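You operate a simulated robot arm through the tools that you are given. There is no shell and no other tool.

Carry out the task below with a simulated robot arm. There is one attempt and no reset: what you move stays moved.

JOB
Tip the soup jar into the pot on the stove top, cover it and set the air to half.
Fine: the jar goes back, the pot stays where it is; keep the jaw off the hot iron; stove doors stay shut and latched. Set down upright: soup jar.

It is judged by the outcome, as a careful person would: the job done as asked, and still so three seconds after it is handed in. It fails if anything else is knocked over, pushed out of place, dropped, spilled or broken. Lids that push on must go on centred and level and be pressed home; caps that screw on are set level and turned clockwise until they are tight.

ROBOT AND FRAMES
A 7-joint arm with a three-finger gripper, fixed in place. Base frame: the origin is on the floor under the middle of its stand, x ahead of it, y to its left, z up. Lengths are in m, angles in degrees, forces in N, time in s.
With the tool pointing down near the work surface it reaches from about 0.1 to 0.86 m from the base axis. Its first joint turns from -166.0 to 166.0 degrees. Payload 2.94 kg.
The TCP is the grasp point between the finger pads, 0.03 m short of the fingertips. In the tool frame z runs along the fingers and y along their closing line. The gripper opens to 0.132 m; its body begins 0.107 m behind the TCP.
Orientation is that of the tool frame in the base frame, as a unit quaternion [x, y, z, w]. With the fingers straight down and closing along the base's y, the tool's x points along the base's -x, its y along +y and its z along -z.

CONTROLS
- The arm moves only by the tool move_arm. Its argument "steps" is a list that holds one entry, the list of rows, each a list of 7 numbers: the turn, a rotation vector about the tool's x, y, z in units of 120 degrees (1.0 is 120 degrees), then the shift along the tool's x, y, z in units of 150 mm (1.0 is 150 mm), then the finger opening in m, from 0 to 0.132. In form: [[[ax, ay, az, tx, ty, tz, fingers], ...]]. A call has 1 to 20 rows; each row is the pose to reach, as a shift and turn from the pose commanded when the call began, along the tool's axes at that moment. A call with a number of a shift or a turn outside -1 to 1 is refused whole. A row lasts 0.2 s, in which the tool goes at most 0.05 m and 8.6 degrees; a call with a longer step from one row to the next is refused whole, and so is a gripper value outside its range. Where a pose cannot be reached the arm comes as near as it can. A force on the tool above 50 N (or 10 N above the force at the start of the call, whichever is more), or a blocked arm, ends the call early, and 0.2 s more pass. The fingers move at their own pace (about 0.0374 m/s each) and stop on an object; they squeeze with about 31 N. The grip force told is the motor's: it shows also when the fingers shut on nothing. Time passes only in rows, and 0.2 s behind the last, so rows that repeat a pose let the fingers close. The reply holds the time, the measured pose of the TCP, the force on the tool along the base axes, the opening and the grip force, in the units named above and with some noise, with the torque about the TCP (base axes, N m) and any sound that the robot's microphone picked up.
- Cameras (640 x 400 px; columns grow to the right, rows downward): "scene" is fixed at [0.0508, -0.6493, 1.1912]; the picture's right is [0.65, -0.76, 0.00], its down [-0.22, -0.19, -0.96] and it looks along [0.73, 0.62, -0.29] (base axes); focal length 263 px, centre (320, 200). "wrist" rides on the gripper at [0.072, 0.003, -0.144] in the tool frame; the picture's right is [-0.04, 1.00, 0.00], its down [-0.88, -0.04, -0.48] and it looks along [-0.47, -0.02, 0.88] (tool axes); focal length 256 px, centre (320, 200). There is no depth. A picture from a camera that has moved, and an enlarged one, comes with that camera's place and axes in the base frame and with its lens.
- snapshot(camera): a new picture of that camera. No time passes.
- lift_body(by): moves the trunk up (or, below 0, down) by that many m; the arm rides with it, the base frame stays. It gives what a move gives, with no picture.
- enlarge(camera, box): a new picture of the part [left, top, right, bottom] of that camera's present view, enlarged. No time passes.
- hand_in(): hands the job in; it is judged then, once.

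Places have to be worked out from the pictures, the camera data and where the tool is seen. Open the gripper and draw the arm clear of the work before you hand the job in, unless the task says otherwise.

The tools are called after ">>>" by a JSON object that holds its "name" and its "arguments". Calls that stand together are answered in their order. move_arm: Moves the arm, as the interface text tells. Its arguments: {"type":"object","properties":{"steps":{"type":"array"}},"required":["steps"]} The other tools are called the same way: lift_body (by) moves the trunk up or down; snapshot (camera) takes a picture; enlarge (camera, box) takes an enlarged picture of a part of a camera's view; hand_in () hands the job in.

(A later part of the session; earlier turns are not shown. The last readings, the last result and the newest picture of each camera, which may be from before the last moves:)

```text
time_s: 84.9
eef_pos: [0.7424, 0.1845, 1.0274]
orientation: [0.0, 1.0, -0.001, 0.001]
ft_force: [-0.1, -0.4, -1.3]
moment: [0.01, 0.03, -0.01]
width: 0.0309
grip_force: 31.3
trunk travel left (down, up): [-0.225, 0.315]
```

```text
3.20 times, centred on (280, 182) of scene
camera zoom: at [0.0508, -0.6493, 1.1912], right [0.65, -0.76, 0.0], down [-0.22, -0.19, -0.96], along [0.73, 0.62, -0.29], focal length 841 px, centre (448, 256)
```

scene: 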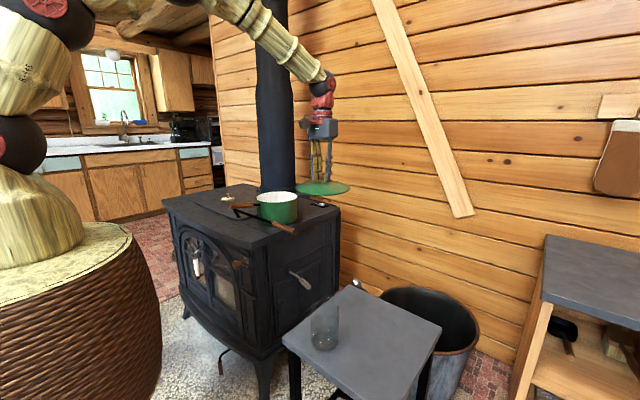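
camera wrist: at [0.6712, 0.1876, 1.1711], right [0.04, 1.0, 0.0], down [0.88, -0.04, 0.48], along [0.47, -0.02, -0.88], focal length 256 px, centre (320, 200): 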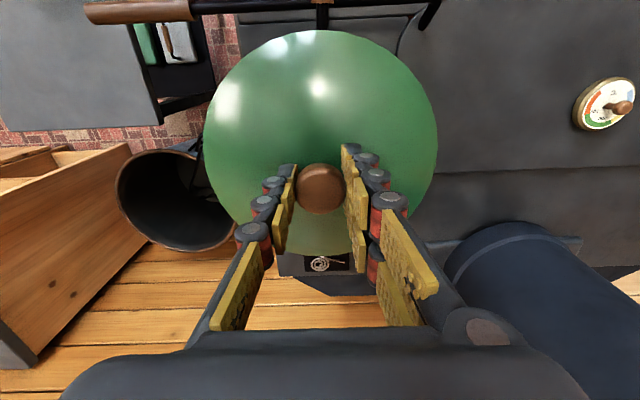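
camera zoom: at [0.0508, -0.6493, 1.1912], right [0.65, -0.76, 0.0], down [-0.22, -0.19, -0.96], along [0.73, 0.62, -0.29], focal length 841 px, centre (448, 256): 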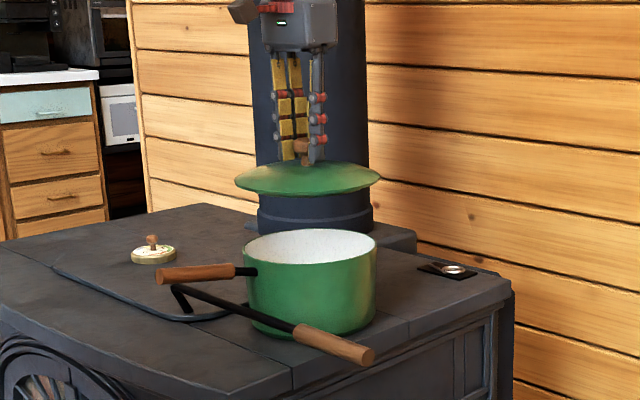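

In the scene view the lid centre and the pot centre line up to within about 1 px, once the vertical drop is accounted for. I'll come down 6.5 cm, to just above the rim, and look again.

>>> {"name": "move_arm", "arguments": {"steps": [[[0, 0, 0, 0, 0, 0.08, 0.024], [0, 0, 0, 0, 0, 0.18, 0.024], [0, 0, 0, 0, 0, 0.28, 0.024], [0, 0, 0, 0, 0, 0.36, 0.024], [0, 0, 0, 0, 0, 0.41, 0.024], [0, 0, 0, 0, 0, 0.433, 0.024], [0, 0, 0, 0, 0, 0.433, 0.024]]]}}

>>> {"name": "snapshot", "arguments": {"camera": "wrist"}}

>>> {"name": "enlarge", "arguments": {"camera": "scene", "box": [230, 170, 320, 240]}}

```text
time_s: 86.5
eef_pos: [0.7439, 0.1829, 0.9638]
orientation: [0.0, 1.0, 0.0, 0.0]
ft_force: [-0.7, -0.3, -2.2]
moment: [0.01, 0.04, -0.02]
width: 0.0307
grip_force: 31.1
trunk travel left (down, up): [-0.225, 0.315]
```

```text
taken
camera wrist: at [0.6719, 0.187, 1.1062], right [0.04, 1.0, 0.0], down [0.88, -0.04, 0.48], along [0.47, -0.02, -0.88], focal length 256 px, centre (320, 200)
```

wrist: 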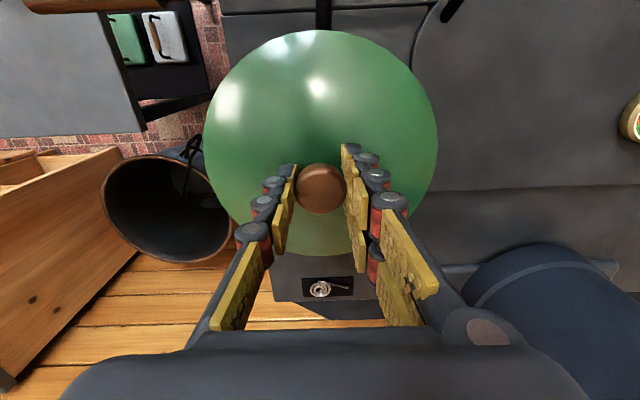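

```text
5.71 times, centred on (275, 205) of scene
camera zoom: at [0.0508, -0.6493, 1.1912], right [0.65, -0.76, 0.0], down [-0.22, -0.19, -0.96], along [0.73, 0.62, -0.29], focal length 1502 px, centre (577, 171)
```

zoom: 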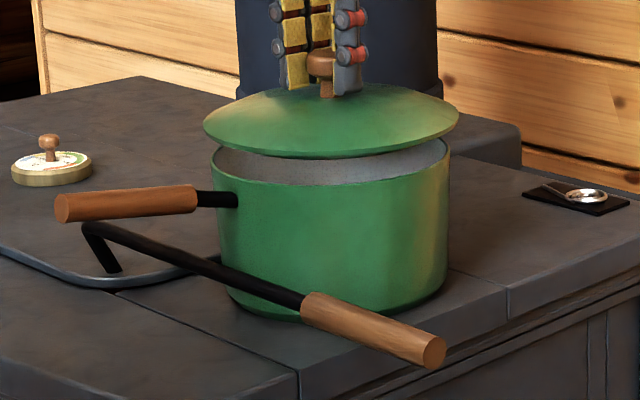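

The lid is about 2 cm above the rim and nearly centred; the lateral check suggests a shift of about (+1.5, +2) mm. I'll make that correction and descend 14 mm.

>>> {"name": "move_arm", "arguments": {"steps": [[[0, 0, 0, -0.01, 0.013, 0, 0.024], [0, 0, 0, -0.01, 0.013, 0.03, 0.024], [0, 0, 0, -0.01, 0.013, 0.06, 0.024], [0, 0, 0, -0.01, 0.013, 0.085, 0.024], [0, 0, 0, -0.01, 0.013, 0.095, 0.024], [0, 0, 0, -0.01, 0.013, 0.095, 0.024]]]}}

>>> {"name": "enlarge", "arguments": {"camera": "scene", "box": [240, 180, 310, 235]}}

>>> {"name": "snapshot", "arguments": {"camera": "wrist"}}

```text
time_s: 87.9
eef_pos: [0.7456, 0.1855, 0.9504]
orientation: [0.0, 1.0, 0.0, 0.0]
ft_force: [0.3, 0.7, -2.1]
moment: [-0.01, 0.03, 0.02]
width: 0.031
grip_force: 31.0
trunk travel left (down, up): [-0.225, 0.315]
```

```text
7.27 times, centred on (275, 208) of scene
camera zoom: at [0.0508, -0.6493, 1.1912], right [0.65, -0.76, 0.0], down [-0.22, -0.19, -0.96], along [0.73, 0.62, -0.29], focal length 1912 px, centre (647, 146)
```

zoom: 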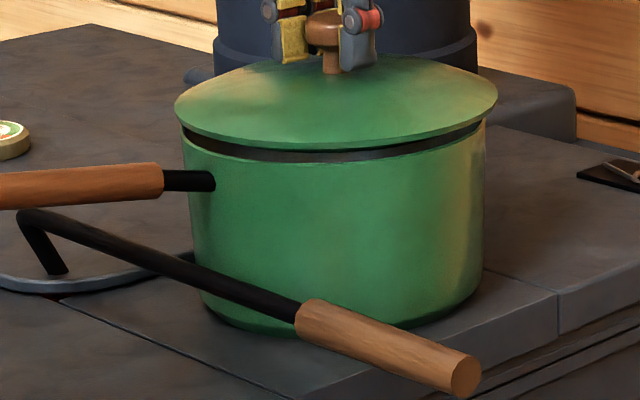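

```text
taken
camera wrist: at [0.674, 0.1882, 1.0928], right [0.04, 1.0, 0.0], down [0.88, -0.04, 0.48], along [0.47, -0.02, -0.88], focal length 256 px, centre (320, 200)
```

wrist: 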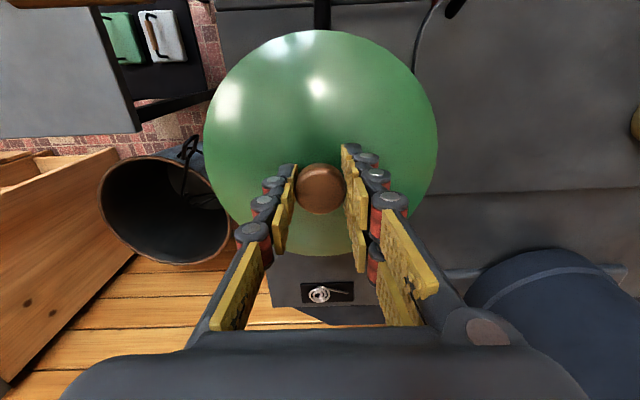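

The gap looks like about 8 mm and the lid remains centred over the rim. I'll descend in fine steps and watch the force.

>>> {"name": "move_arm", "arguments": {"steps": [[[0, 0, 0, 0, 0, 0.013, 0.024], [0, 0, 0, 0, 0, 0.027, 0.024], [0, 0, 0, 0, 0, 0.04, 0.024], [0, 0, 0, 0, 0, 0.04, 0.024]]]}}

>>> {"name": "enlarge", "arguments": {"camera": "scene", "box": [240, 180, 310, 235]}}

```text
time_s: 88.9
eef_pos: [0.7459, 0.1854, 0.9437]
orientation: [0.0, 1.0, 0.0, 0.0]
ft_force: [-0.6, -0.6, -2.3]
moment: [0.01, 0.02, 0.03]
width: 0.031
grip_force: 31.1
trunk travel left (down, up): [-0.225, 0.315]
```

```text
7.27 times, centred on (275, 208) of scene
camera zoom: at [0.0508, -0.6493, 1.1912], right [0.65, -0.76, 0.0], down [-0.22, -0.19, -0.96], along [0.73, 0.62, -0.29], focal length 1912 px, centre (647, 146)
```

zoom: 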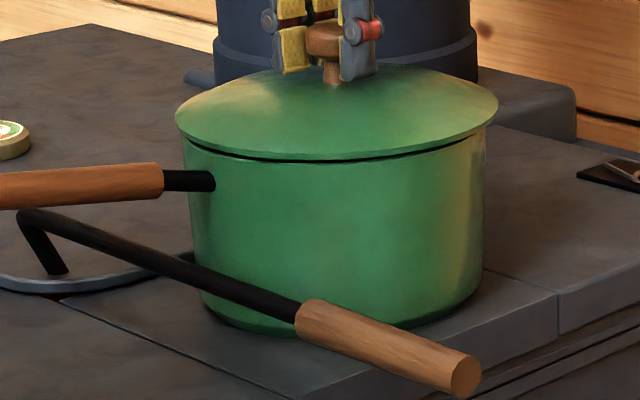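

It's almost seated, with only a thin dark gap left and no contact force yet. I'll go down 3 mm more in 1 mm steps.

>>> {"name": "move_arm", "arguments": {"steps": [[[0, 0, 0, 0, 0, 0.007, 0.024], [0, 0, 0, 0, 0, 0.013, 0.024], [0, 0, 0, 0, 0, 0.02, 0.024], [0, 0, 0, 0, 0, 0.02, 0.024]]]}}

>>> {"name": "enlarge", "arguments": {"camera": "scene", "box": [240, 180, 310, 235]}}

```text
time_s: 89.9
eef_pos: [0.7449, 0.1853, 0.9418]
orientation: [0.0, 1.0, 0.0, 0.001]
ft_force: [0.2, -0.2, -2.4]
moment: [0.01, 0.0, -0.02]
width: 0.0307
grip_force: 30.7
trunk travel left (down, up): [-0.225, 0.315]
```

```text
7.27 times, centred on (275, 208) of scene
camera zoom: at [0.0508, -0.6493, 1.1912], right [0.65, -0.76, 0.0], down [-0.22, -0.19, -0.96], along [0.73, 0.62, -0.29], focal length 1912 px, centre (647, 146)
```

zoom: 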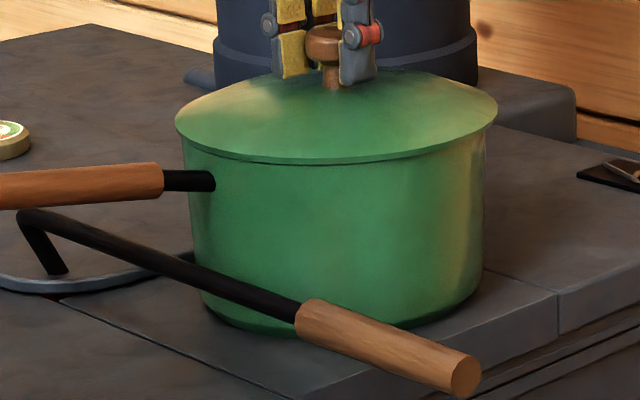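

The lid looks seated at the front, but there's no contact force yet. I'll take three more 1 mm steps.

>>> {"name": "move_arm", "arguments": {"steps": [[[0, 0, 0, 0, 0, 0.007, 0.024], [0, 0, 0, 0, 0, 0.013, 0.024], [0, 0, 0, 0, 0, 0.02, 0.024], [0, 0, 0, 0, 0, 0.02, 0.024]]]}}

>>> {"name": "enlarge", "arguments": {"camera": "scene", "box": [240, 180, 310, 235]}}

```text
time_s: 90.9
eef_pos: [0.7458, 0.1853, 0.9395]
orientation: [0.0, 1.0, 0.0, 0.001]
ft_force: [-1.6, 1.2, 11.2]
moment: [0.07, 0.66, 0.0]
width: 0.0311
grip_force: 30.8
trunk travel left (down, up): [-0.225, 0.315]
```

```text
7.27 times, centred on (275, 208) of scene
camera zoom: at [0.0508, -0.6493, 1.1912], right [0.65, -0.76, 0.0], down [-0.22, -0.19, -0.96], along [0.73, 0.62, -0.29], focal length 1912 px, centre (647, 146)
```

zoom: 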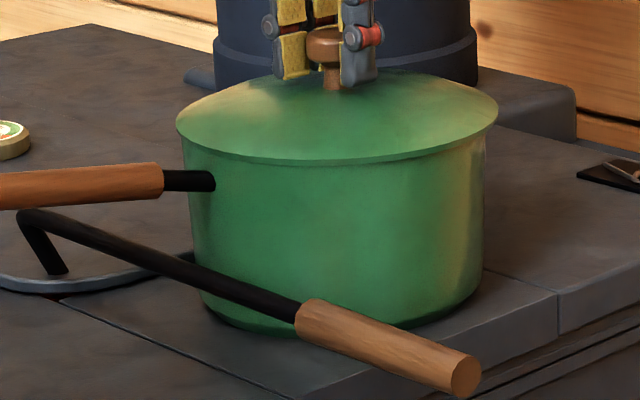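

Contact: about 13 N now acts at TCP z≈0.940, somewhat more on the near side. I'll press about 1 mm more to seat it and see whether the load evens out.

>>> {"name": "move_arm", "arguments": {"steps": [[[0, 0, 0, 0, 0, 0.004, 0.024], [0, 0, 0, 0, 0, 0.008, 0.024], [0, 0, 0, 0, 0, 0.008, 0.024]]]}}

>>> {"name": "enlarge", "arguments": {"camera": "scene", "box": [245, 180, 305, 215]}}

>>> {"name": "snapshot", "arguments": {"camera": "wrist"}}

```text
time_s: 91.7
eef_pos: [0.7456, 0.1847, 0.94]
orientation: [0.0, 1.0, 0.0, 0.002]
ft_force: [2.0, 4.8, 21.1]
moment: [0.06, -0.2, -0.03]
width: 0.0308
grip_force: 31.6
trunk travel left (down, up): [-0.225, 0.315]
```

```text
10.67 times, centred on (275, 198) of scene
camera zoom: at [0.0508, -0.6493, 1.1912], right [0.65, -0.76, 0.0], down [-0.22, -0.19, -0.96], along [0.73, 0.62, -0.29], focal length 2804 px, centre (800, 227)
```

zoom: 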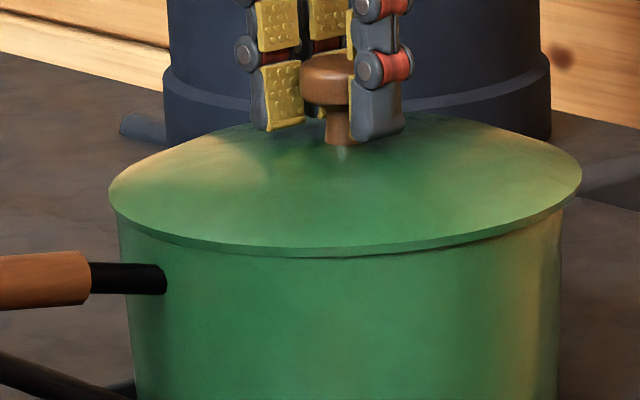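

```text
taken
camera wrist: at [0.6732, 0.1882, 1.0825], right [0.04, 1.0, 0.0], down [0.88, -0.04, 0.48], along [0.48, -0.02, -0.88], focal length 256 px, centre (320, 200)
```

wrist: 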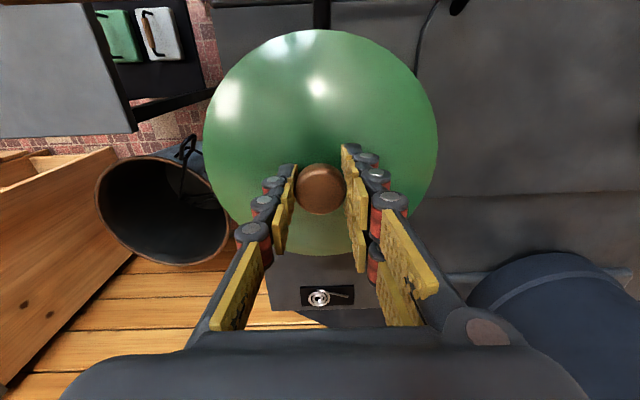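

The load is now centred (almost no moment at 21 N), so the lid lies flat on the rim. The scene view shows the lid about 2 mm right of centre, so I'll lift it 4 mm, shift 2 mm left, and set it down again.

>>> {"name": "move_arm", "arguments": {"steps": [[[0, 0, 0, 0, 0, -0.015, 0.024], [0, 0, 0, 0, 0, -0.03, 0.024], [0, 0, 0, 0.005, 0.006, -0.035, 0.024], [0, 0, 0, 0.01, 0.012, -0.035, 0.024], [0, 0, 0, 0.01, 0.012, -0.025, 0.024], [0, 0, 0, 0.01, 0.012, -0.012, 0.024], [0, 0, 0, 0.01, 0.012, -0.004, 0.024], [0, 0, 0, 0.01, 0.012, -0.002, 0.024]]]}}

>>> {"name": "enlarge", "arguments": {"camera": "scene", "box": [245, 180, 305, 215]}}

```text
time_s: 93.5
eef_pos: [0.7441, 0.1856, 0.9391]
orientation: [0.0, 1.0, 0.0, 0.001]
ft_force: [-3.2, 0.7, 12.2]
moment: [0.03, 0.67, -0.03]
width: 0.0308
grip_force: 31.1
trunk travel left (down, up): [-0.225, 0.315]
```

```text
10.67 times, centred on (275, 198) of scene
camera zoom: at [0.0508, -0.6493, 1.1912], right [0.65, -0.76, 0.0], down [-0.22, -0.19, -0.96], along [0.73, 0.62, -0.29], focal length 2804 px, centre (800, 227)
```

zoom: 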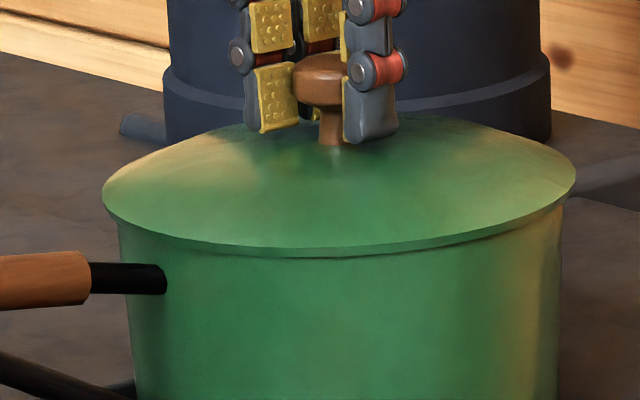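

The overhang is now even on both sides (16 and 14 px). I'll press lightly once more to seat it flat, then open the fingers.

>>> {"name": "move_arm", "arguments": {"steps": [[[0, 0, 0, 0, 0, 0.004, 0.024], [0, 0, 0, 0, 0, 0.006, 0.024], [0, 0, 0, 0, 0, 0.006, 0.024]]]}}

>>> {"name": "move_arm", "arguments": {"steps": [[[0, 0, 0, 0, 0, -0.004, 0.024], [0, 0, 0, 0, 0, -0.004, 0.034], [0, 0, 0, 0, 0, -0.004, 0.045], [0, 0, 0, 0, 0, -0.004, 0.06], [0, 0, 0, 0, 0, -0.004, 0.07], [0, 0, 0, 0, 0, -0.004, 0.07], [0, 0, 0, 0, 0, -0.004, 0.07]]]}}

>>> {"name": "enlarge", "arguments": {"camera": "scene", "box": [245, 180, 305, 215]}}

>>> {"name": "snapshot", "arguments": {"camera": "wrist"}}

```text
time_s: 94.3
eef_pos: [0.7428, 0.186, 0.939]
orientation: [0.0, 1.0, 0.0, 0.002]
ft_force: [-4.4, -1.0, 21.0]
moment: [-0.03, -0.05, 0.03]
width: 0.0305
grip_force: 31.1
trunk travel left (down, up): [-0.225, 0.315]
```

```text
time_s: 95.9
eef_pos: [0.7428, 0.1866, 0.9368]
orientation: [0.0, 1.0, -0.001, 0.0]
ft_force: [-0.7, 0.5, -0.2]
moment: [-0.04, 0.0, -0.02]
width: 0.07
grip_force: 0.2
trunk travel left (down, up): [-0.225, 0.315]
```

```text
10.67 times, centred on (275, 198) of scene
camera zoom: at [0.0508, -0.6493, 1.1912], right [0.65, -0.76, 0.0], down [-0.22, -0.19, -0.96], along [0.73, 0.62, -0.29], focal length 2804 px, centre (800, 227)
```

zoom: 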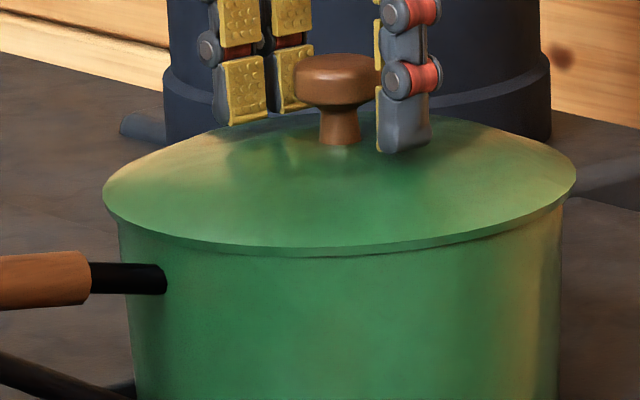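

```text
taken
camera wrist: at [0.6722, 0.19, 1.0801], right [0.04, 1.0, 0.0], down [0.88, -0.04, 0.48], along [0.47, -0.02, -0.88], focal length 256 px, centre (320, 200)
```

wrist: 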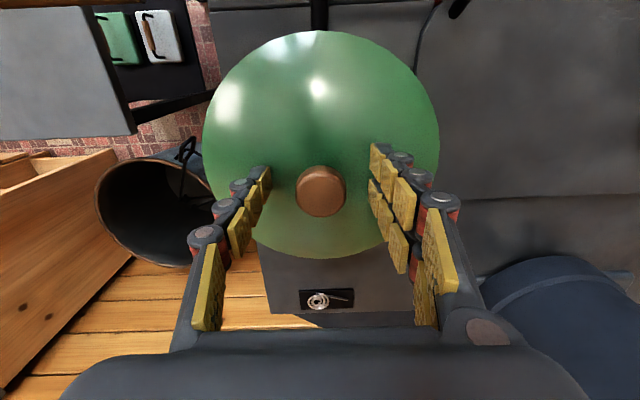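

The lid is released and rests flat. I'll raise the gripper straight up, clear of the knob.

>>> {"name": "move_arm", "arguments": {"steps": [[[0, 0, 0, 0, 0, -0.05, 0.07], [0, 0, 0, 0, 0, -0.15, 0.07], [0, 0, 0, 0, 0, -0.35, 0.07], [0, 0, 0, 0, 0, -0.6, 0.07], [0, 0, 0, 0, 0, -0.85, 0.07], [0, 0, 0, 0, 0, -1.0, 0.07]]]}}

>>> {"name": "snapshot", "arguments": {"camera": "wrist"}}

>>> {"name": "enlarge", "arguments": {"camera": "scene", "box": [220, 160, 330, 250]}}

```text
time_s: 97.3
eef_pos: [0.7437, 0.1861, 1.0882]
orientation: [0.0, 1.0, 0.0, 0.001]
ft_force: [-0.1, 0.9, 0.3]
moment: [-0.01, 0.0, -0.01]
width: 0.0699
grip_force: 0.0
trunk travel left (down, up): [-0.225, 0.315]
```

```text
taken
camera wrist: at [0.673, 0.1905, 1.2307], right [0.04, 1.0, 0.0], down [0.88, -0.04, 0.48], along [0.47, -0.02, -0.88], focal length 256 px, centre (320, 200)
```

wrist: 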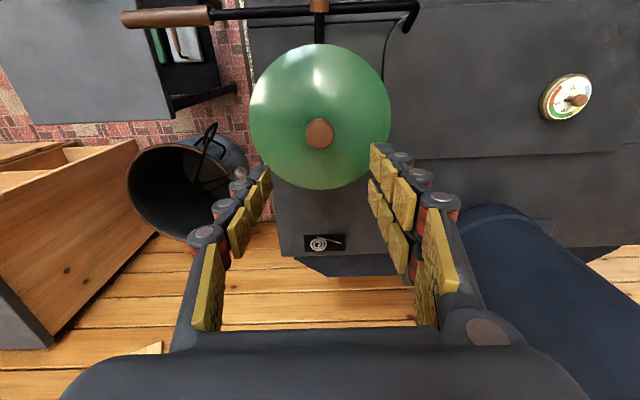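

```text
4.44 times, centred on (275, 205) of scene
camera zoom: at [0.0508, -0.6493, 1.1912], right [0.65, -0.76, 0.0], down [-0.22, -0.19, -0.96], along [0.73, 0.62, -0.29], focal length 1169 px, centre (520, 178)
```

zoom: 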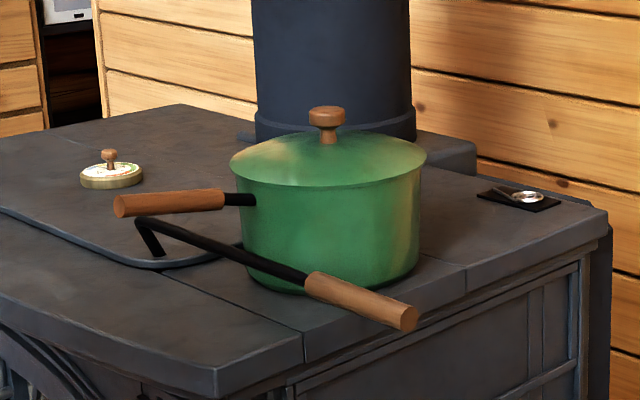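

The lid sits level and centred in both views. Next is the air slider: from three views its wooden ball is near (0.50, 0.13, 0.69). I'll draw back toward the front of the stove at a safe height and pitch the tool 45° for a straight look at the plate.

>>> {"name": "move_arm", "arguments": {"steps": [[[0, 0, 0, 0.1, -0.02, 0, 0.07], [0, 0, 0, 0.35, -0.1, 0, 0.07], [0, 0, 0, 0.6, -0.18, 0, 0.07], [0, 0, 0, 0.85, -0.26, 0, 0.07], [0, 0, 0, 1.0, -0.3, 0, 0.07]]]}}

>>> {"name": "move_arm", "arguments": {"steps": [[[0, -0.047, 0, 0.12, 0, 0, 0.07], [0, -0.094, 0, 0.25, 0, 0, 0.07], [0, -0.141, 0, 0.38, 0, 0, 0.07], [0, -0.188, 0, 0.5, 0, 0, 0.07], [0, -0.234, 0, 0.62, 0, 0, 0.07], [0, -0.281, 0, 0.75, 0, 0, 0.07], [0, -0.328, 0, 0.88, 0, 0, 0.07], [0, -0.375, 0, 1.0, 0, 0, 0.07]]]}}

>>> {"name": "snapshot", "arguments": {"camera": "wrist"}}

>>> {"name": "snapshot", "arguments": {"camera": "scene"}}

```text
time_s: 98.5
eef_pos: [0.5938, 0.1411, 1.0856]
orientation: [0.0, 1.0, 0.0, 0.0]
ft_force: [-0.2, -0.6, 0.0]
moment: [-0.01, -0.05, 0.02]
width: 0.0699
grip_force: 0.0
trunk travel left (down, up): [-0.225, 0.315]
```

```text
time_s: 100.3
eef_pos: [0.4429, 0.1398, 1.0884]
orientation: [0.0, 0.924, 0.001, 0.383]
ft_force: [0.6, 0.3, 0.8]
moment: [-0.02, -0.01, 0.02]
width: 0.0701
grip_force: 0.2
trunk travel left (down, up): [-0.225, 0.315]
```

```text
taken
camera wrist: at [0.291, 0.1437, 1.1377], right [0.03, 1.0, 0.03], down [0.28, -0.04, 0.96], along [0.96, -0.02, -0.28], focal length 256 px, centre (320, 200)
```

wrist: 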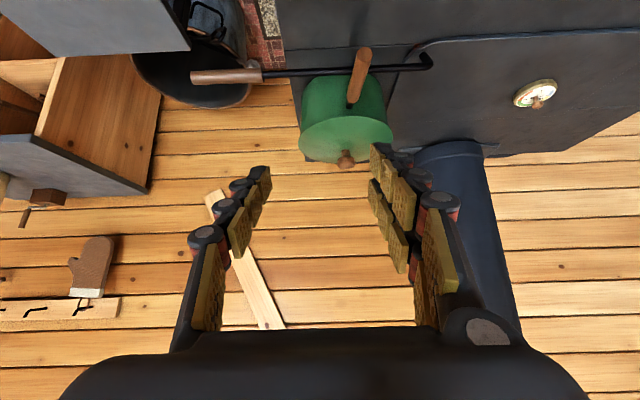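

```text
taken
```

scene: 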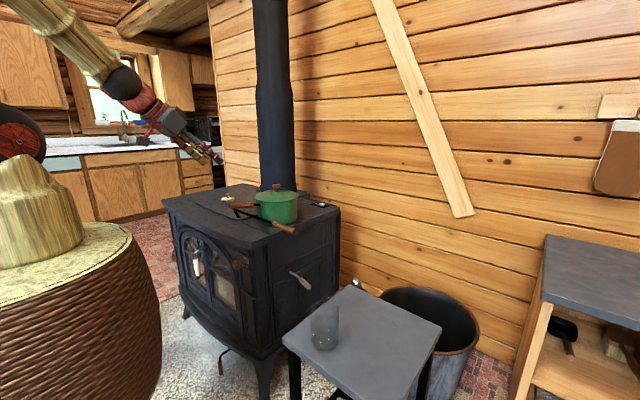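

This front view (upside down in the picture) lets me check the lid's centring from another direction. I'll zoom in on it.

>>> {"name": "enlarge", "arguments": {"camera": "wrist", "box": [290, 65, 400, 175]}}

>>> {"name": "enlarge", "arguments": {"camera": "scene", "box": [225, 245, 265, 270]}}

```text
3.64 times, centred on (345, 120) of wrist
camera zoom: at [0.291, 0.1437, 1.1377], right [0.03, 1.0, 0.03], down [0.28, -0.04, 0.96], along [0.96, -0.02, -0.28], focal length 931 px, centre (229, 491)
```

zoom: 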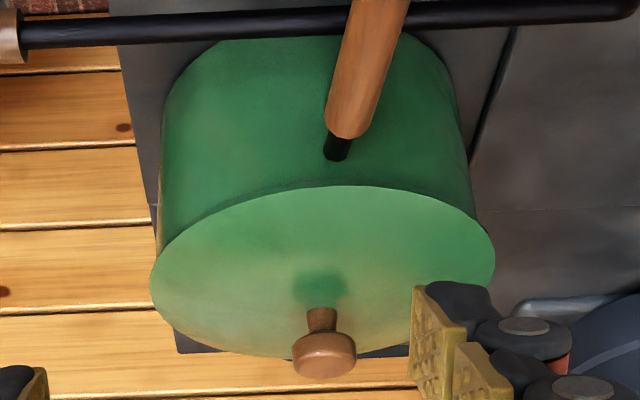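

```text
16.00 times, centred on (245, 258) of scene
camera zoom: at [0.0508, -0.6493, 1.1912], right [0.65, -0.76, 0.0], down [-0.22, -0.19, -0.96], along [0.73, 0.62, -0.29], focal length 4207 px, centre (1520, -720)
```

zoom: 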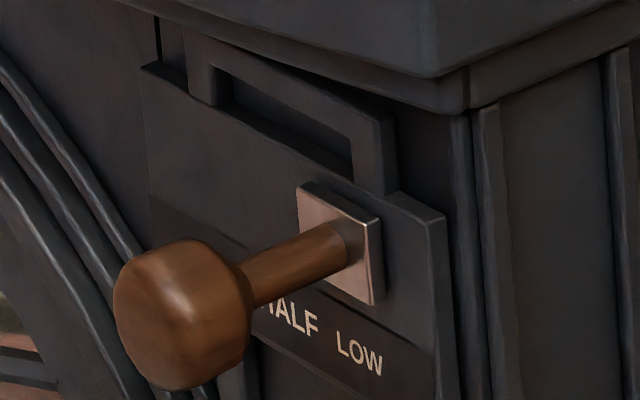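

The lid looks well seated from the front too, within about 2–3 mm of centre. I'll lower the tool in front of the stove to bring the air plate into view.

>>> {"name": "move_arm", "arguments": {"steps": [[[0, 0, 0, 0.1, 0, 0.1, 0.07], [0, 0, 0, 0.25, 0, 0.25, 0.07], [0, 0, 0, 0.4, 0, 0.4, 0.07], [0, 0, 0, 0.55, 0, 0.55, 0.07], [0, 0, 0, 0.66, 0, 0.66, 0.07], [0, 0, 0, 0.707, 0, 0.707, 0.07]]]}}

>>> {"name": "snapshot", "arguments": {"camera": "wrist"}}

>>> {"name": "snapshot", "arguments": {"camera": "scene"}}

```text
time_s: 101.7
eef_pos: [0.4428, 0.1412, 0.9375]
orientation: [0.0, 0.924, 0.0, 0.383]
ft_force: [0.4, -0.1, -0.8]
moment: [0.02, 0.01, -0.02]
width: 0.0699
grip_force: 0.0
trunk travel left (down, up): [-0.225, 0.315]
```

```text
taken
camera wrist: at [0.2914, 0.1445, 0.9876], right [0.03, 1.0, 0.03], down [0.28, -0.04, 0.96], along [0.96, -0.02, -0.29], focal length 256 px, centre (320, 200)
```

wrist: 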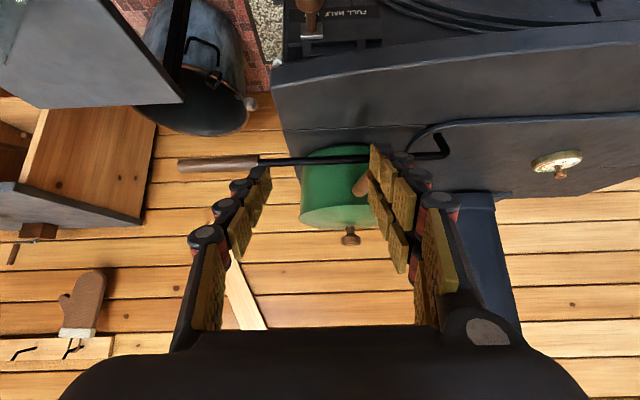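

```text
taken
```

scene: 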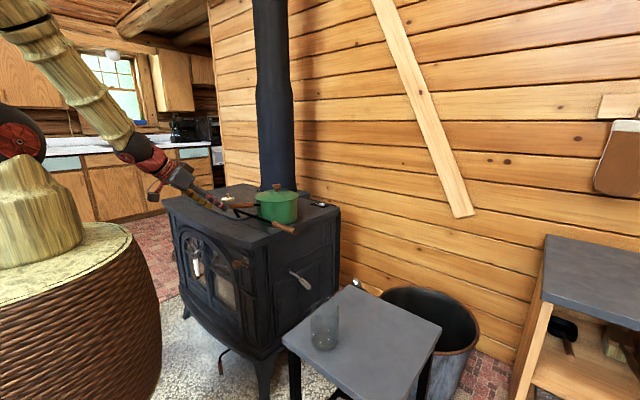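

The plate is just coming into view at the top of the picture. I'll zoom in there before going lower.

>>> {"name": "enlarge", "arguments": {"camera": "wrist", "box": [260, 0, 420, 100]}}

```text
4.00 times, centred on (340, 50) of wrist
camera zoom: at [0.2914, 0.1445, 0.9876], right [0.03, 1.0, 0.03], down [0.28, -0.04, 0.96], along [0.96, -0.02, -0.29], focal length 1024 px, centre (240, 800)
```

zoom: 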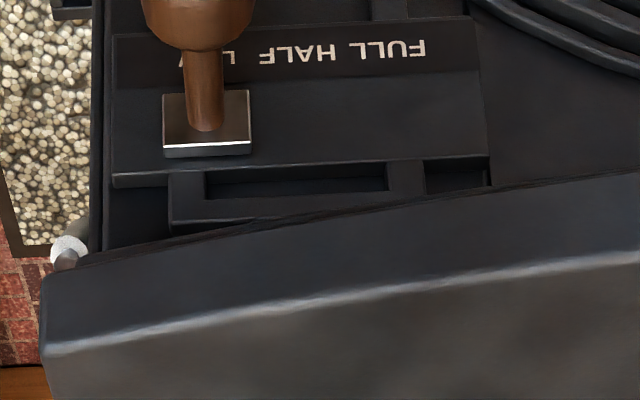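

Now it reads clearly: LOW, HALF and FULL run toward +y, and the slider block at y≈0.136 is at LOW. HALF is about 31 mm further in +y, and the wooden ball is at (0.5045, 0.1365, 0.684). I'll descend part way for a fuller view.

>>> {"name": "move_arm", "arguments": {"steps": [[[0, 0, 0, 0.08, -0.006, 0.07, 0.07], [0, 0, 0, 0.18, -0.012, 0.16, 0.07], [0, 0, 0, 0.28, -0.02, 0.25, 0.07], [0, 0, 0, 0.38, -0.026, 0.34, 0.07], [0, 0, 0, 0.446, -0.031, 0.403, 0.07], [0, 0, 0, 0.446, -0.031, 0.403, 0.07]]]}}

>>> {"name": "snapshot", "arguments": {"camera": "wrist"}}

>>> {"name": "snapshot", "arguments": {"camera": "scene"}}

```text
time_s: 103.1
eef_pos: [0.439, 0.1354, 0.8468]
orientation: [-0.001, 0.924, 0.001, 0.382]
ft_force: [0.9, -1.0, -0.4]
moment: [-0.01, 0.05, -0.01]
width: 0.07
grip_force: 0.2
trunk travel left (down, up): [-0.225, 0.315]
```

```text
taken
camera wrist: at [0.2876, 0.1393, 0.8968], right [0.03, 1.0, 0.03], down [0.28, -0.04, 0.96], along [0.96, -0.02, -0.29], focal length 256 px, centre (320, 200)
```

wrist: 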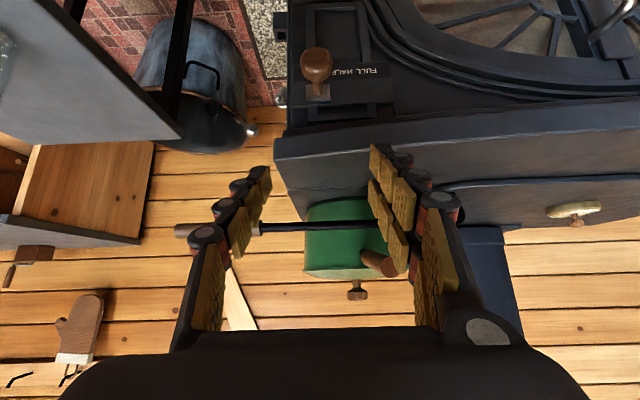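

```text
taken
```

scene: 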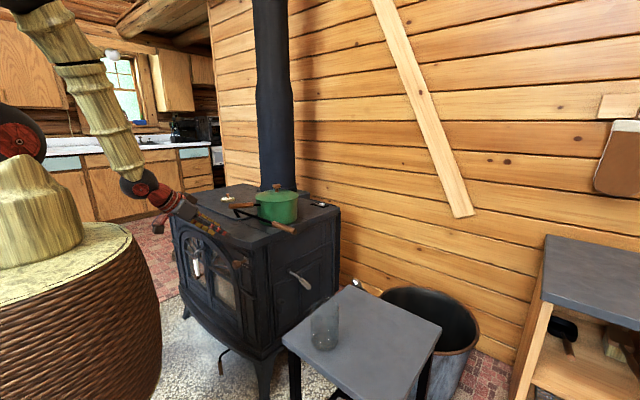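

>>> {"name": "enlarge", "arguments": {"camera": "wrist", "box": [270, 20, 400, 120]}}

>>> {"name": "enlarge", "arguments": {"camera": "wrist", "box": [290, 170, 420, 310]}}

```text
4.00 times, centred on (335, 70) of wrist
camera zoom: at [0.2876, 0.1393, 0.8968], right [0.03, 1.0, 0.03], down [0.28, -0.04, 0.96], along [0.96, -0.02, -0.29], focal length 1024 px, centre (260, 720)
```

zoom: 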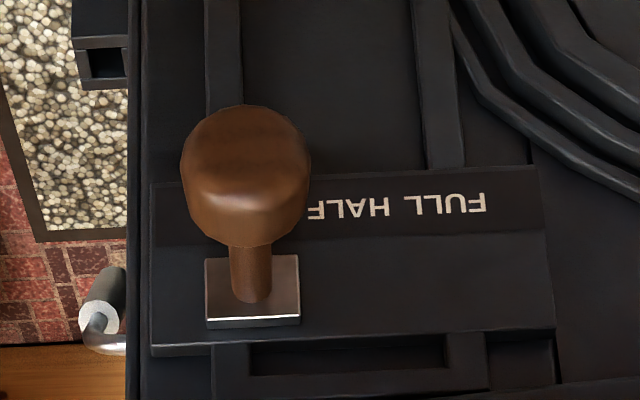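

```text
2.86 times, centred on (355, 240) of wrist
camera zoom: at [0.2876, 0.1393, 0.8968], right [0.03, 1.0, 0.03], down [0.28, -0.04, 0.96], along [0.96, -0.02, -0.29], focal length 731 px, centre (220, 86)
```

zoom: 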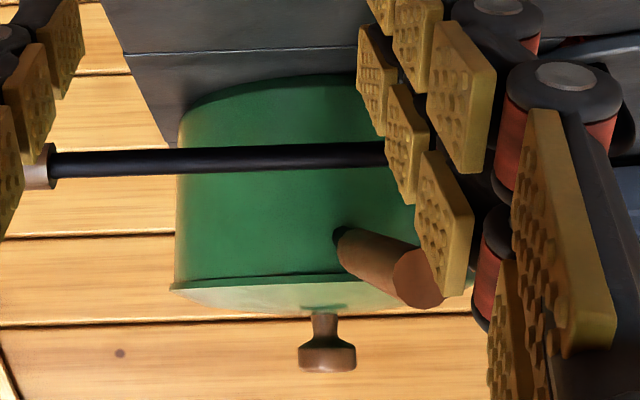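

The slider block is at y≈0.136 (LOW) and the HALF mark is at y≈0.167. I'll descend to a standoff 6 cm back from the grip pose, keeping the fingertips over 3 cm from the stove edge.

>>> {"name": "move_arm", "arguments": {"steps": [[[0, 0, 0, 0.09, 0.001, 0.11, 0.07], [0, 0, 0, 0.18, 0.003, 0.22, 0.07], [0, 0, 0, 0.28, 0.004, 0.33, 0.07], [0, 0, 0, 0.37, 0.006, 0.44, 0.07], [0, 0, 0, 0.459, 0.007, 0.545, 0.07], [0, 0, 0, 0.459, 0.007, 0.545, 0.07]]]}}

>>> {"name": "snapshot", "arguments": {"camera": "wrist"}}

>>> {"name": "snapshot", "arguments": {"camera": "scene"}}

```text
time_s: 104.5
eef_pos: [0.4585, 0.1489, 0.7531]
orientation: [-0.002, 0.926, -0.011, 0.377]
ft_force: [-0.8, 0.3, -1.0]
moment: [-0.05, 0.07, 0.02]
width: 0.0701
grip_force: 0.0
out of reach, approached as far as the arm can: row 4, 5, 6
trunk travel left (down, up): [-0.225, 0.315]
```

```text
taken
camera wrist: at [0.3067, 0.1543, 0.8044], right [0.04, 1.0, 0.01], down [0.29, -0.02, 0.96], along [0.96, -0.03, -0.29], focal length 256 px, centre (320, 200)
```

wrist: 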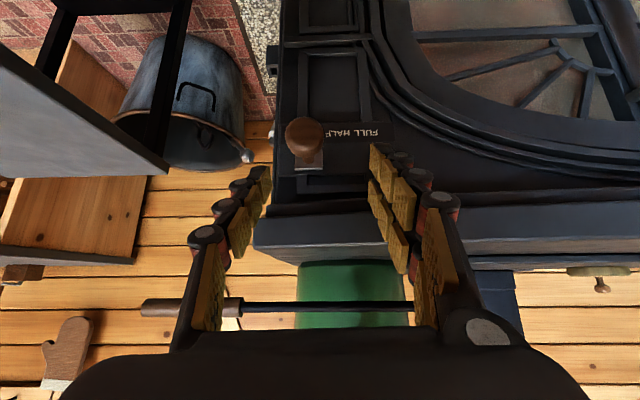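

```text
taken
```

scene: 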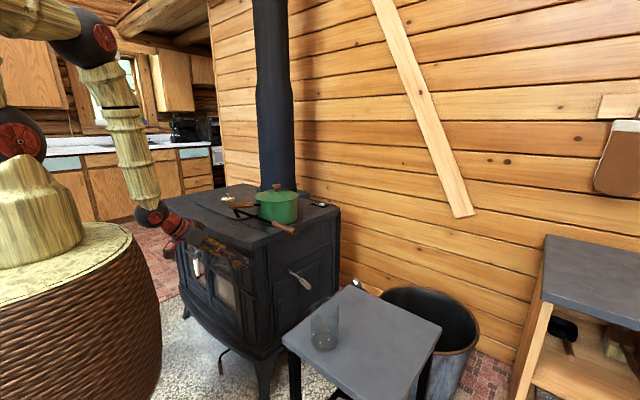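

That pose is out of the arm's reach at this trunk height. I'll go back up, then lower the trunk instead so the same pose falls within reach.

>>> {"name": "move_arm", "arguments": {"steps": [[[0, 0, 0, -0.1, 0, -0.12, 0.07], [0, 0, 0, -0.22, 0, -0.25, 0.07], [0, 0, 0, -0.33, 0, -0.38, 0.07], [0, 0, 0, -0.44, 0, -0.5, 0.07], [0, 0, 0, -0.55, 0, -0.63, 0.07], [0, 0, 0, -0.661, 0, -0.755, 0.07], [0, 0, 0, -0.661, 0, -0.755, 0.07]]]}}

>>> {"name": "snapshot", "arguments": {"camera": "wrist"}}

```text
time_s: 106.1
eef_pos: [0.4462, 0.148, 0.9047]
orientation: [0.0, 0.924, 0.0, 0.383]
ft_force: [-0.1, -0.2, 0.7]
moment: [0.01, 0.01, -0.01]
width: 0.0699
grip_force: 0.0
trunk travel left (down, up): [-0.225, 0.315]
```

```text
taken
camera wrist: at [0.2949, 0.1515, 0.9543], right [0.03, 1.0, 0.03], down [0.29, -0.04, 0.96], along [0.96, -0.02, -0.29], focal length 256 px, centre (320, 200)
```

wrist: 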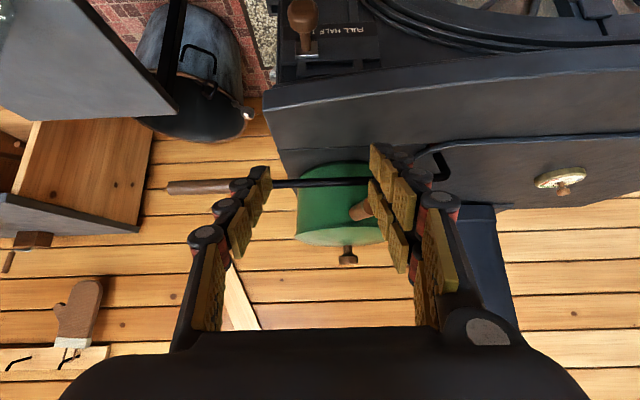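

I'm back up and holding 45° exactly. I'll rise a little more, line up with the ball's y, then lower the trunk 0.2 m in front of the stove.

>>> {"name": "move_arm", "arguments": {"steps": [[[0, 0, 0, -0.08, -0.026, -0.11, 0.07], [0, 0, 0, -0.16, -0.052, -0.22, 0.07], [0, 0, 0, -0.231, -0.077, -0.335, 0.07], [0, 0, 0, -0.231, -0.077, -0.335, 0.07]]]}}

>>> {"name": "lift_body", "arguments": {"by": -0.2}}

>>> {"name": "snapshot", "arguments": {"camera": "wrist"}}

>>> {"name": "snapshot", "arguments": {"camera": "scene"}}

```text
time_s: 107.1
eef_pos: [0.4358, 0.1361, 0.9666]
orientation: [-0.001, 0.924, 0.0, 0.383]
ft_force: [-0.4, 0.3, 0.8]
moment: [0.01, 0.01, 0.02]
width: 0.07
grip_force: 0.0
trunk travel left (down, up): [-0.225, 0.315]
```

```text
time_s: 109.3
eef_pos: [0.4364, 0.1369, 0.7657]
orientation: [0.0, 0.924, 0.0, 0.382]
ft_force: [1.1, -0.9, -0.1]
moment: [0.01, 0.0, -0.01]
width: 0.0699
grip_force: 0.1
trunk travel left (down, up): [-0.025, 0.515]
```

```text
taken
camera wrist: at [0.284, 0.1403, 0.8151], right [0.03, 1.0, 0.03], down [0.28, -0.04, 0.96], along [0.96, -0.02, -0.29], focal length 256 px, centre (320, 200)
```

wrist: 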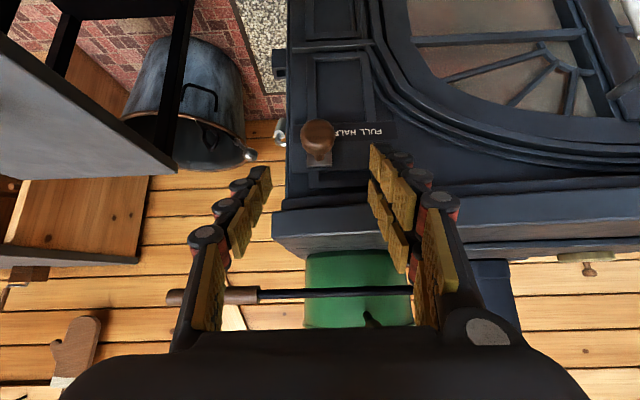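

```text
taken
```

scene: 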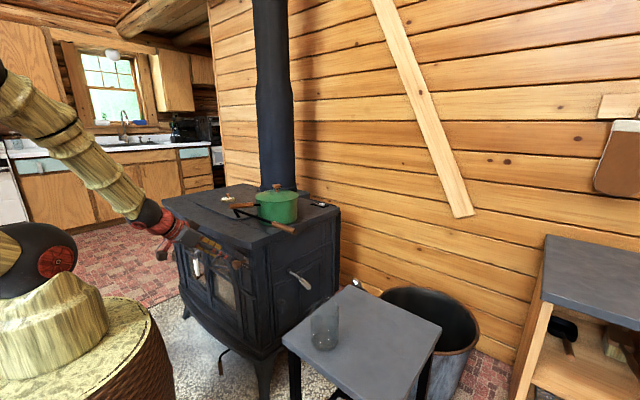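

That works: the plate is squarely ahead and I'm clear of the stove. I'll zoom in for a precise fix on the ball, the block and the labels.

>>> {"name": "enlarge", "arguments": {"camera": "wrist", "box": [280, 100, 410, 210]}}

>>> {"name": "enlarge", "arguments": {"camera": "wrist", "box": [270, 100, 420, 340]}}

```text
3.64 times, centred on (345, 155) of wrist
camera zoom: at [0.284, 0.1403, 0.8151], right [0.03, 1.0, 0.03], down [0.28, -0.04, 0.96], along [0.96, -0.02, -0.29], focal length 931 px, centre (229, 364)
```

zoom: 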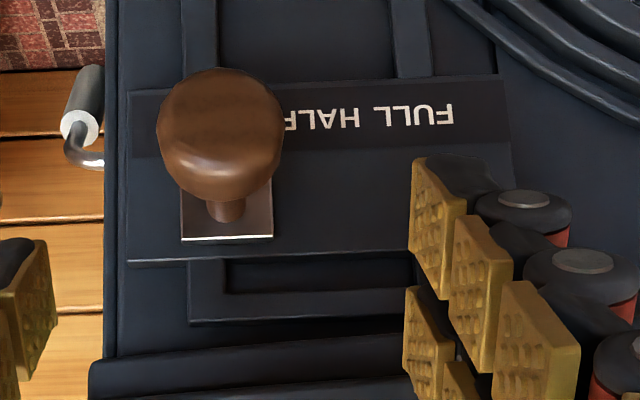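

```text
1.67 times, centred on (345, 220) of wrist
camera zoom: at [0.284, 0.1403, 0.8151], right [0.03, 1.0, 0.03], down [0.28, -0.04, 0.96], along [0.96, -0.02, -0.29], focal length 427 px, centre (278, 167)
```

zoom: 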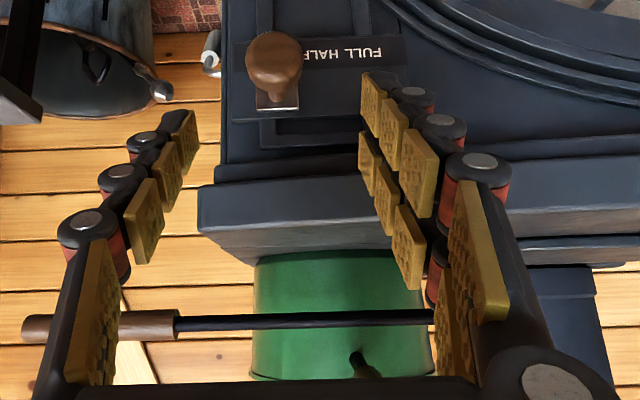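

The ball is at about (0.502, 0.136, 0.686), 34 mm across, and LOW to HALF is 31 mm of travel. I'll advance along the tool axis to just short of the ball, then check.

>>> {"name": "move_arm", "arguments": {"steps": [[[0, 0, 0, 0.013, -0.002, 0.1, 0.07], [0, 0, 0, 0.026, -0.003, 0.2, 0.07], [0, 0, 0, 0.036, -0.005, 0.3, 0.07], [0, 0, 0, 0.046, -0.006, 0.38, 0.07], [0, 0, 0, 0.046, -0.006, 0.38, 0.07]]]}}

>>> {"name": "snapshot", "arguments": {"camera": "wrist"}}

>>> {"name": "enlarge", "arguments": {"camera": "scene", "box": [160, 200, 280, 290]}}

```text
time_s: 110.5
eef_pos: [0.4709, 0.1375, 0.7213]
orientation: [0.0, 0.924, 0.0, 0.382]
ft_force: [0.2, 1.0, -0.7]
moment: [-0.01, 0.03, -0.02]
width: 0.0698
grip_force: 0.1
trunk travel left (down, up): [-0.025, 0.515]
```

```text
taken
camera wrist: at [0.3194, 0.1406, 0.7699], right [0.03, 1.0, 0.03], down [0.29, -0.04, 0.96], along [0.96, -0.02, -0.29], focal length 256 px, centre (320, 200)
```

wrist: 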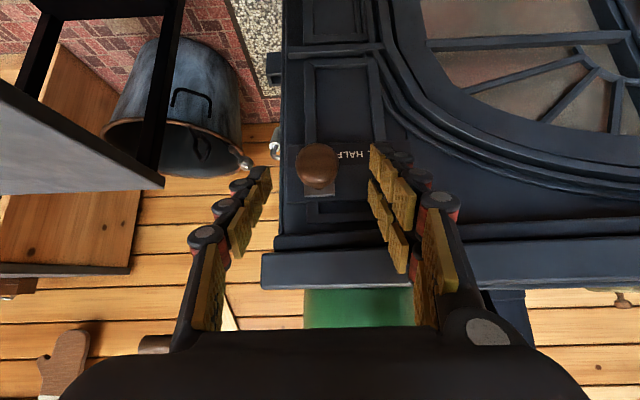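

```text
4.44 times, centred on (220, 245) of scene
camera zoom: at [0.0508, -0.6493, 1.1912], right [0.65, -0.76, 0.0], down [-0.22, -0.19, -0.96], along [0.73, 0.62, -0.29], focal length 1169 px, centre (764, 0)
```

zoom: 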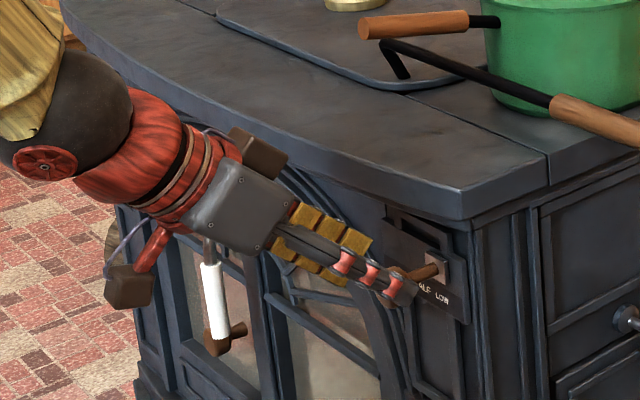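

The ball now measures (0.500, 0.136, 0.688) and the fingers straddle its line well clear of the iron. I'll make the last 2.4 cm advance.

>>> {"name": "move_arm", "arguments": {"steps": [[[0, 0, 0, 0.005, -0.003, 0.05, 0.07], [0, 0, 0, 0.01, -0.006, 0.1, 0.07], [0, 0, 0, 0.02, -0.01, 0.162, 0.07], [0, 0, 0, 0.02, -0.01, 0.162, 0.07]]]}}

>>> {"name": "snapshot", "arguments": {"camera": "wrist"}}

>>> {"name": "enlarge", "arguments": {"camera": "scene", "box": [200, 230, 270, 280]}}

```text
time_s: 111.5
eef_pos: [0.4863, 0.1351, 0.7018]
orientation: [0.0, 0.924, 0.0, 0.382]
ft_force: [0.4, -0.4, -1.0]
moment: [0.03, -0.01, 0.0]
width: 0.0702
grip_force: 0.0
trunk travel left (down, up): [-0.025, 0.515]
```

```text
taken
camera wrist: at [0.3341, 0.1384, 0.7508], right [0.03, 1.0, 0.03], down [0.29, -0.04, 0.96], along [0.96, -0.02, -0.29], focal length 256 px, centre (320, 200)
```

wrist: 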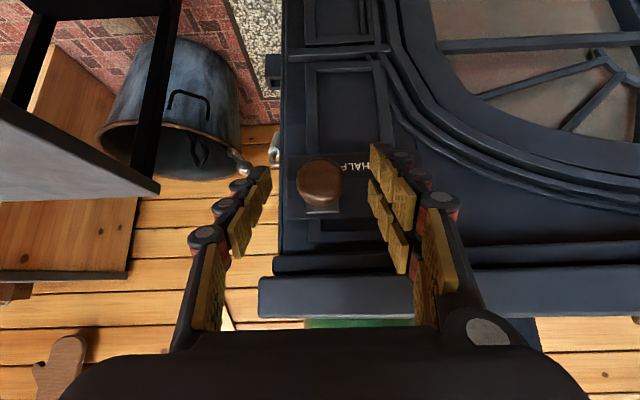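

```text
8.00 times, centred on (235, 255) of scene
camera zoom: at [0.0508, -0.6493, 1.1912], right [0.65, -0.76, 0.0], down [-0.22, -0.19, -0.96], along [0.73, 0.62, -0.29], focal length 2103 px, centre (1000, -240)
```

zoom: 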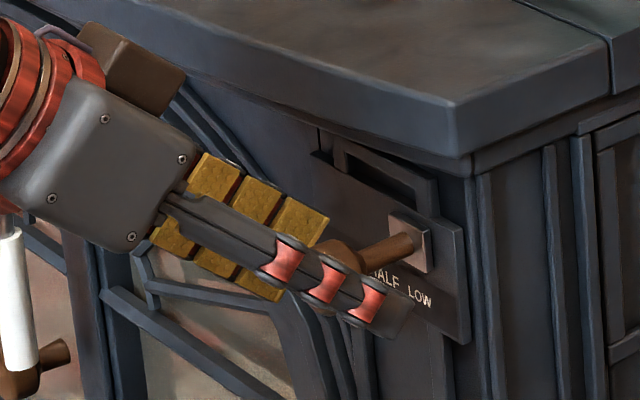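

The ball is between the pads, clear of the plate, and the forces are nil. I'll close gently on it.

>>> {"name": "move_arm", "arguments": {"steps": [[[0, 0, 0, 0, 0, 0, 0.06], [0, 0, 0, 0, 0, 0, 0.05], [0, 0, 0, 0, 0, 0, 0.042], [0, 0, 0, 0, 0, 0, 0.036], [0, 0, 0, 0, 0, 0, 0.031], [0, 0, 0, 0, 0, 0, 0.028], [0, 0, 0, 0, 0, 0, 0.028], [0, 0, 0, 0, 0, 0, 0.028]]]}}

>>> {"name": "snapshot", "arguments": {"camera": "wrist"}}

>>> {"name": "enlarge", "arguments": {"camera": "scene", "box": [200, 230, 270, 280]}}

```text
time_s: 113.3
eef_pos: [0.4859, 0.1341, 0.7015]
orientation: [-0.001, 0.924, 0.0, 0.383]
ft_force: [1.0, 0.7, 0.6]
moment: [0.08, 0.05, 0.19]
width: 0.0308
grip_force: 45.0
trunk travel left (down, up): [-0.025, 0.515]
```

```text
taken
camera wrist: at [0.334, 0.1385, 0.751], right [0.03, 1.0, 0.03], down [0.29, -0.04, 0.96], along [0.96, -0.02, -0.29], focal length 256 px, centre (320, 200)
```

wrist: 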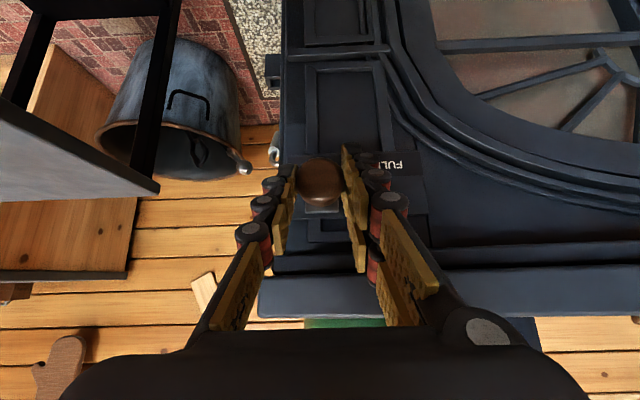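

```text
8.00 times, centred on (235, 255) of scene
camera zoom: at [0.0508, -0.6493, 1.1912], right [0.65, -0.76, 0.0], down [-0.22, -0.19, -0.96], along [0.73, 0.62, -0.29], focal length 2103 px, centre (1000, -240)
```

zoom: 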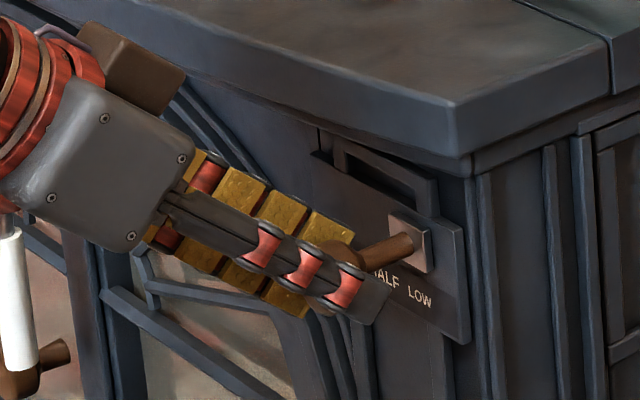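

Gripped on the ball at 31 mm, and the slider hasn't moved from LOW. I'll slide 1 cm in +y first and read the resistance.

>>> {"name": "move_arm", "arguments": {"steps": [[[0, 0, 0, 0, 0.02, 0, 0.028], [0, 0, 0, 0, 0.04, 0, 0.028], [0, 0, 0, 0, 0.067, 0, 0.028], [0, 0, 0, 0, 0.067, 0, 0.028]]]}}

>>> {"name": "enlarge", "arguments": {"camera": "scene", "box": [200, 230, 270, 280]}}

>>> {"name": "enlarge", "arguments": {"camera": "wrist", "box": [260, 120, 440, 260]}}

```text
time_s: 114.3
eef_pos: [0.4861, 0.1454, 0.7007]
orientation: [-0.001, 0.924, 0.001, 0.383]
ft_force: [-6.3, -0.4, 3.5]
moment: [0.06, -0.11, 0.21]
width: 0.0309
grip_force: 44.8
trunk travel left (down, up): [-0.025, 0.515]
```

```text
8.00 times, centred on (235, 255) of scene
camera zoom: at [0.0508, -0.6493, 1.1912], right [0.65, -0.76, 0.0], down [-0.22, -0.19, -0.96], along [0.73, 0.62, -0.29], focal length 2103 px, centre (1000, -240)
```

zoom: 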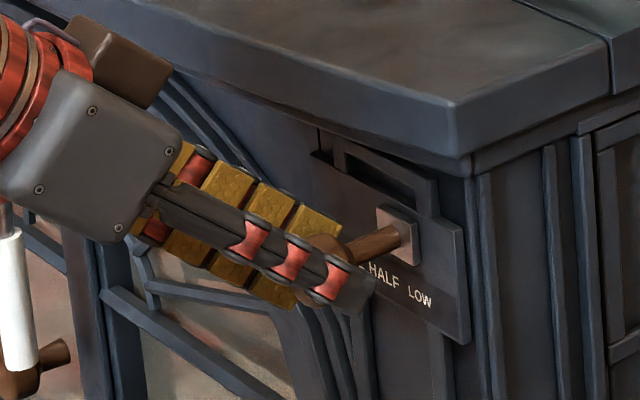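

```text
2.86 times, centred on (350, 190) of wrist
camera zoom: at [0.334, 0.1485, 0.7509], right [0.03, 1.0, 0.03], down [0.29, -0.04, 0.96], along [0.96, -0.02, -0.29], focal length 731 px, centre (234, 229)
```

zoom: 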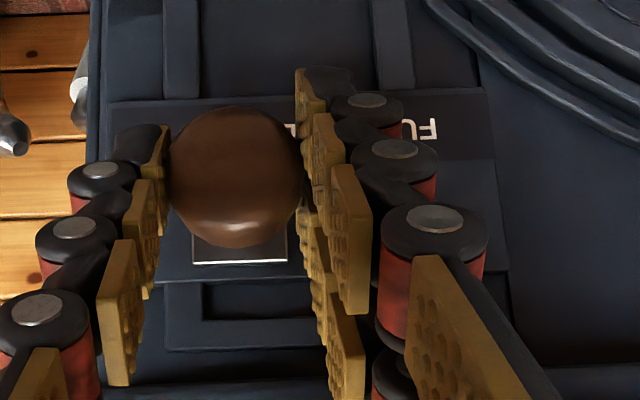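

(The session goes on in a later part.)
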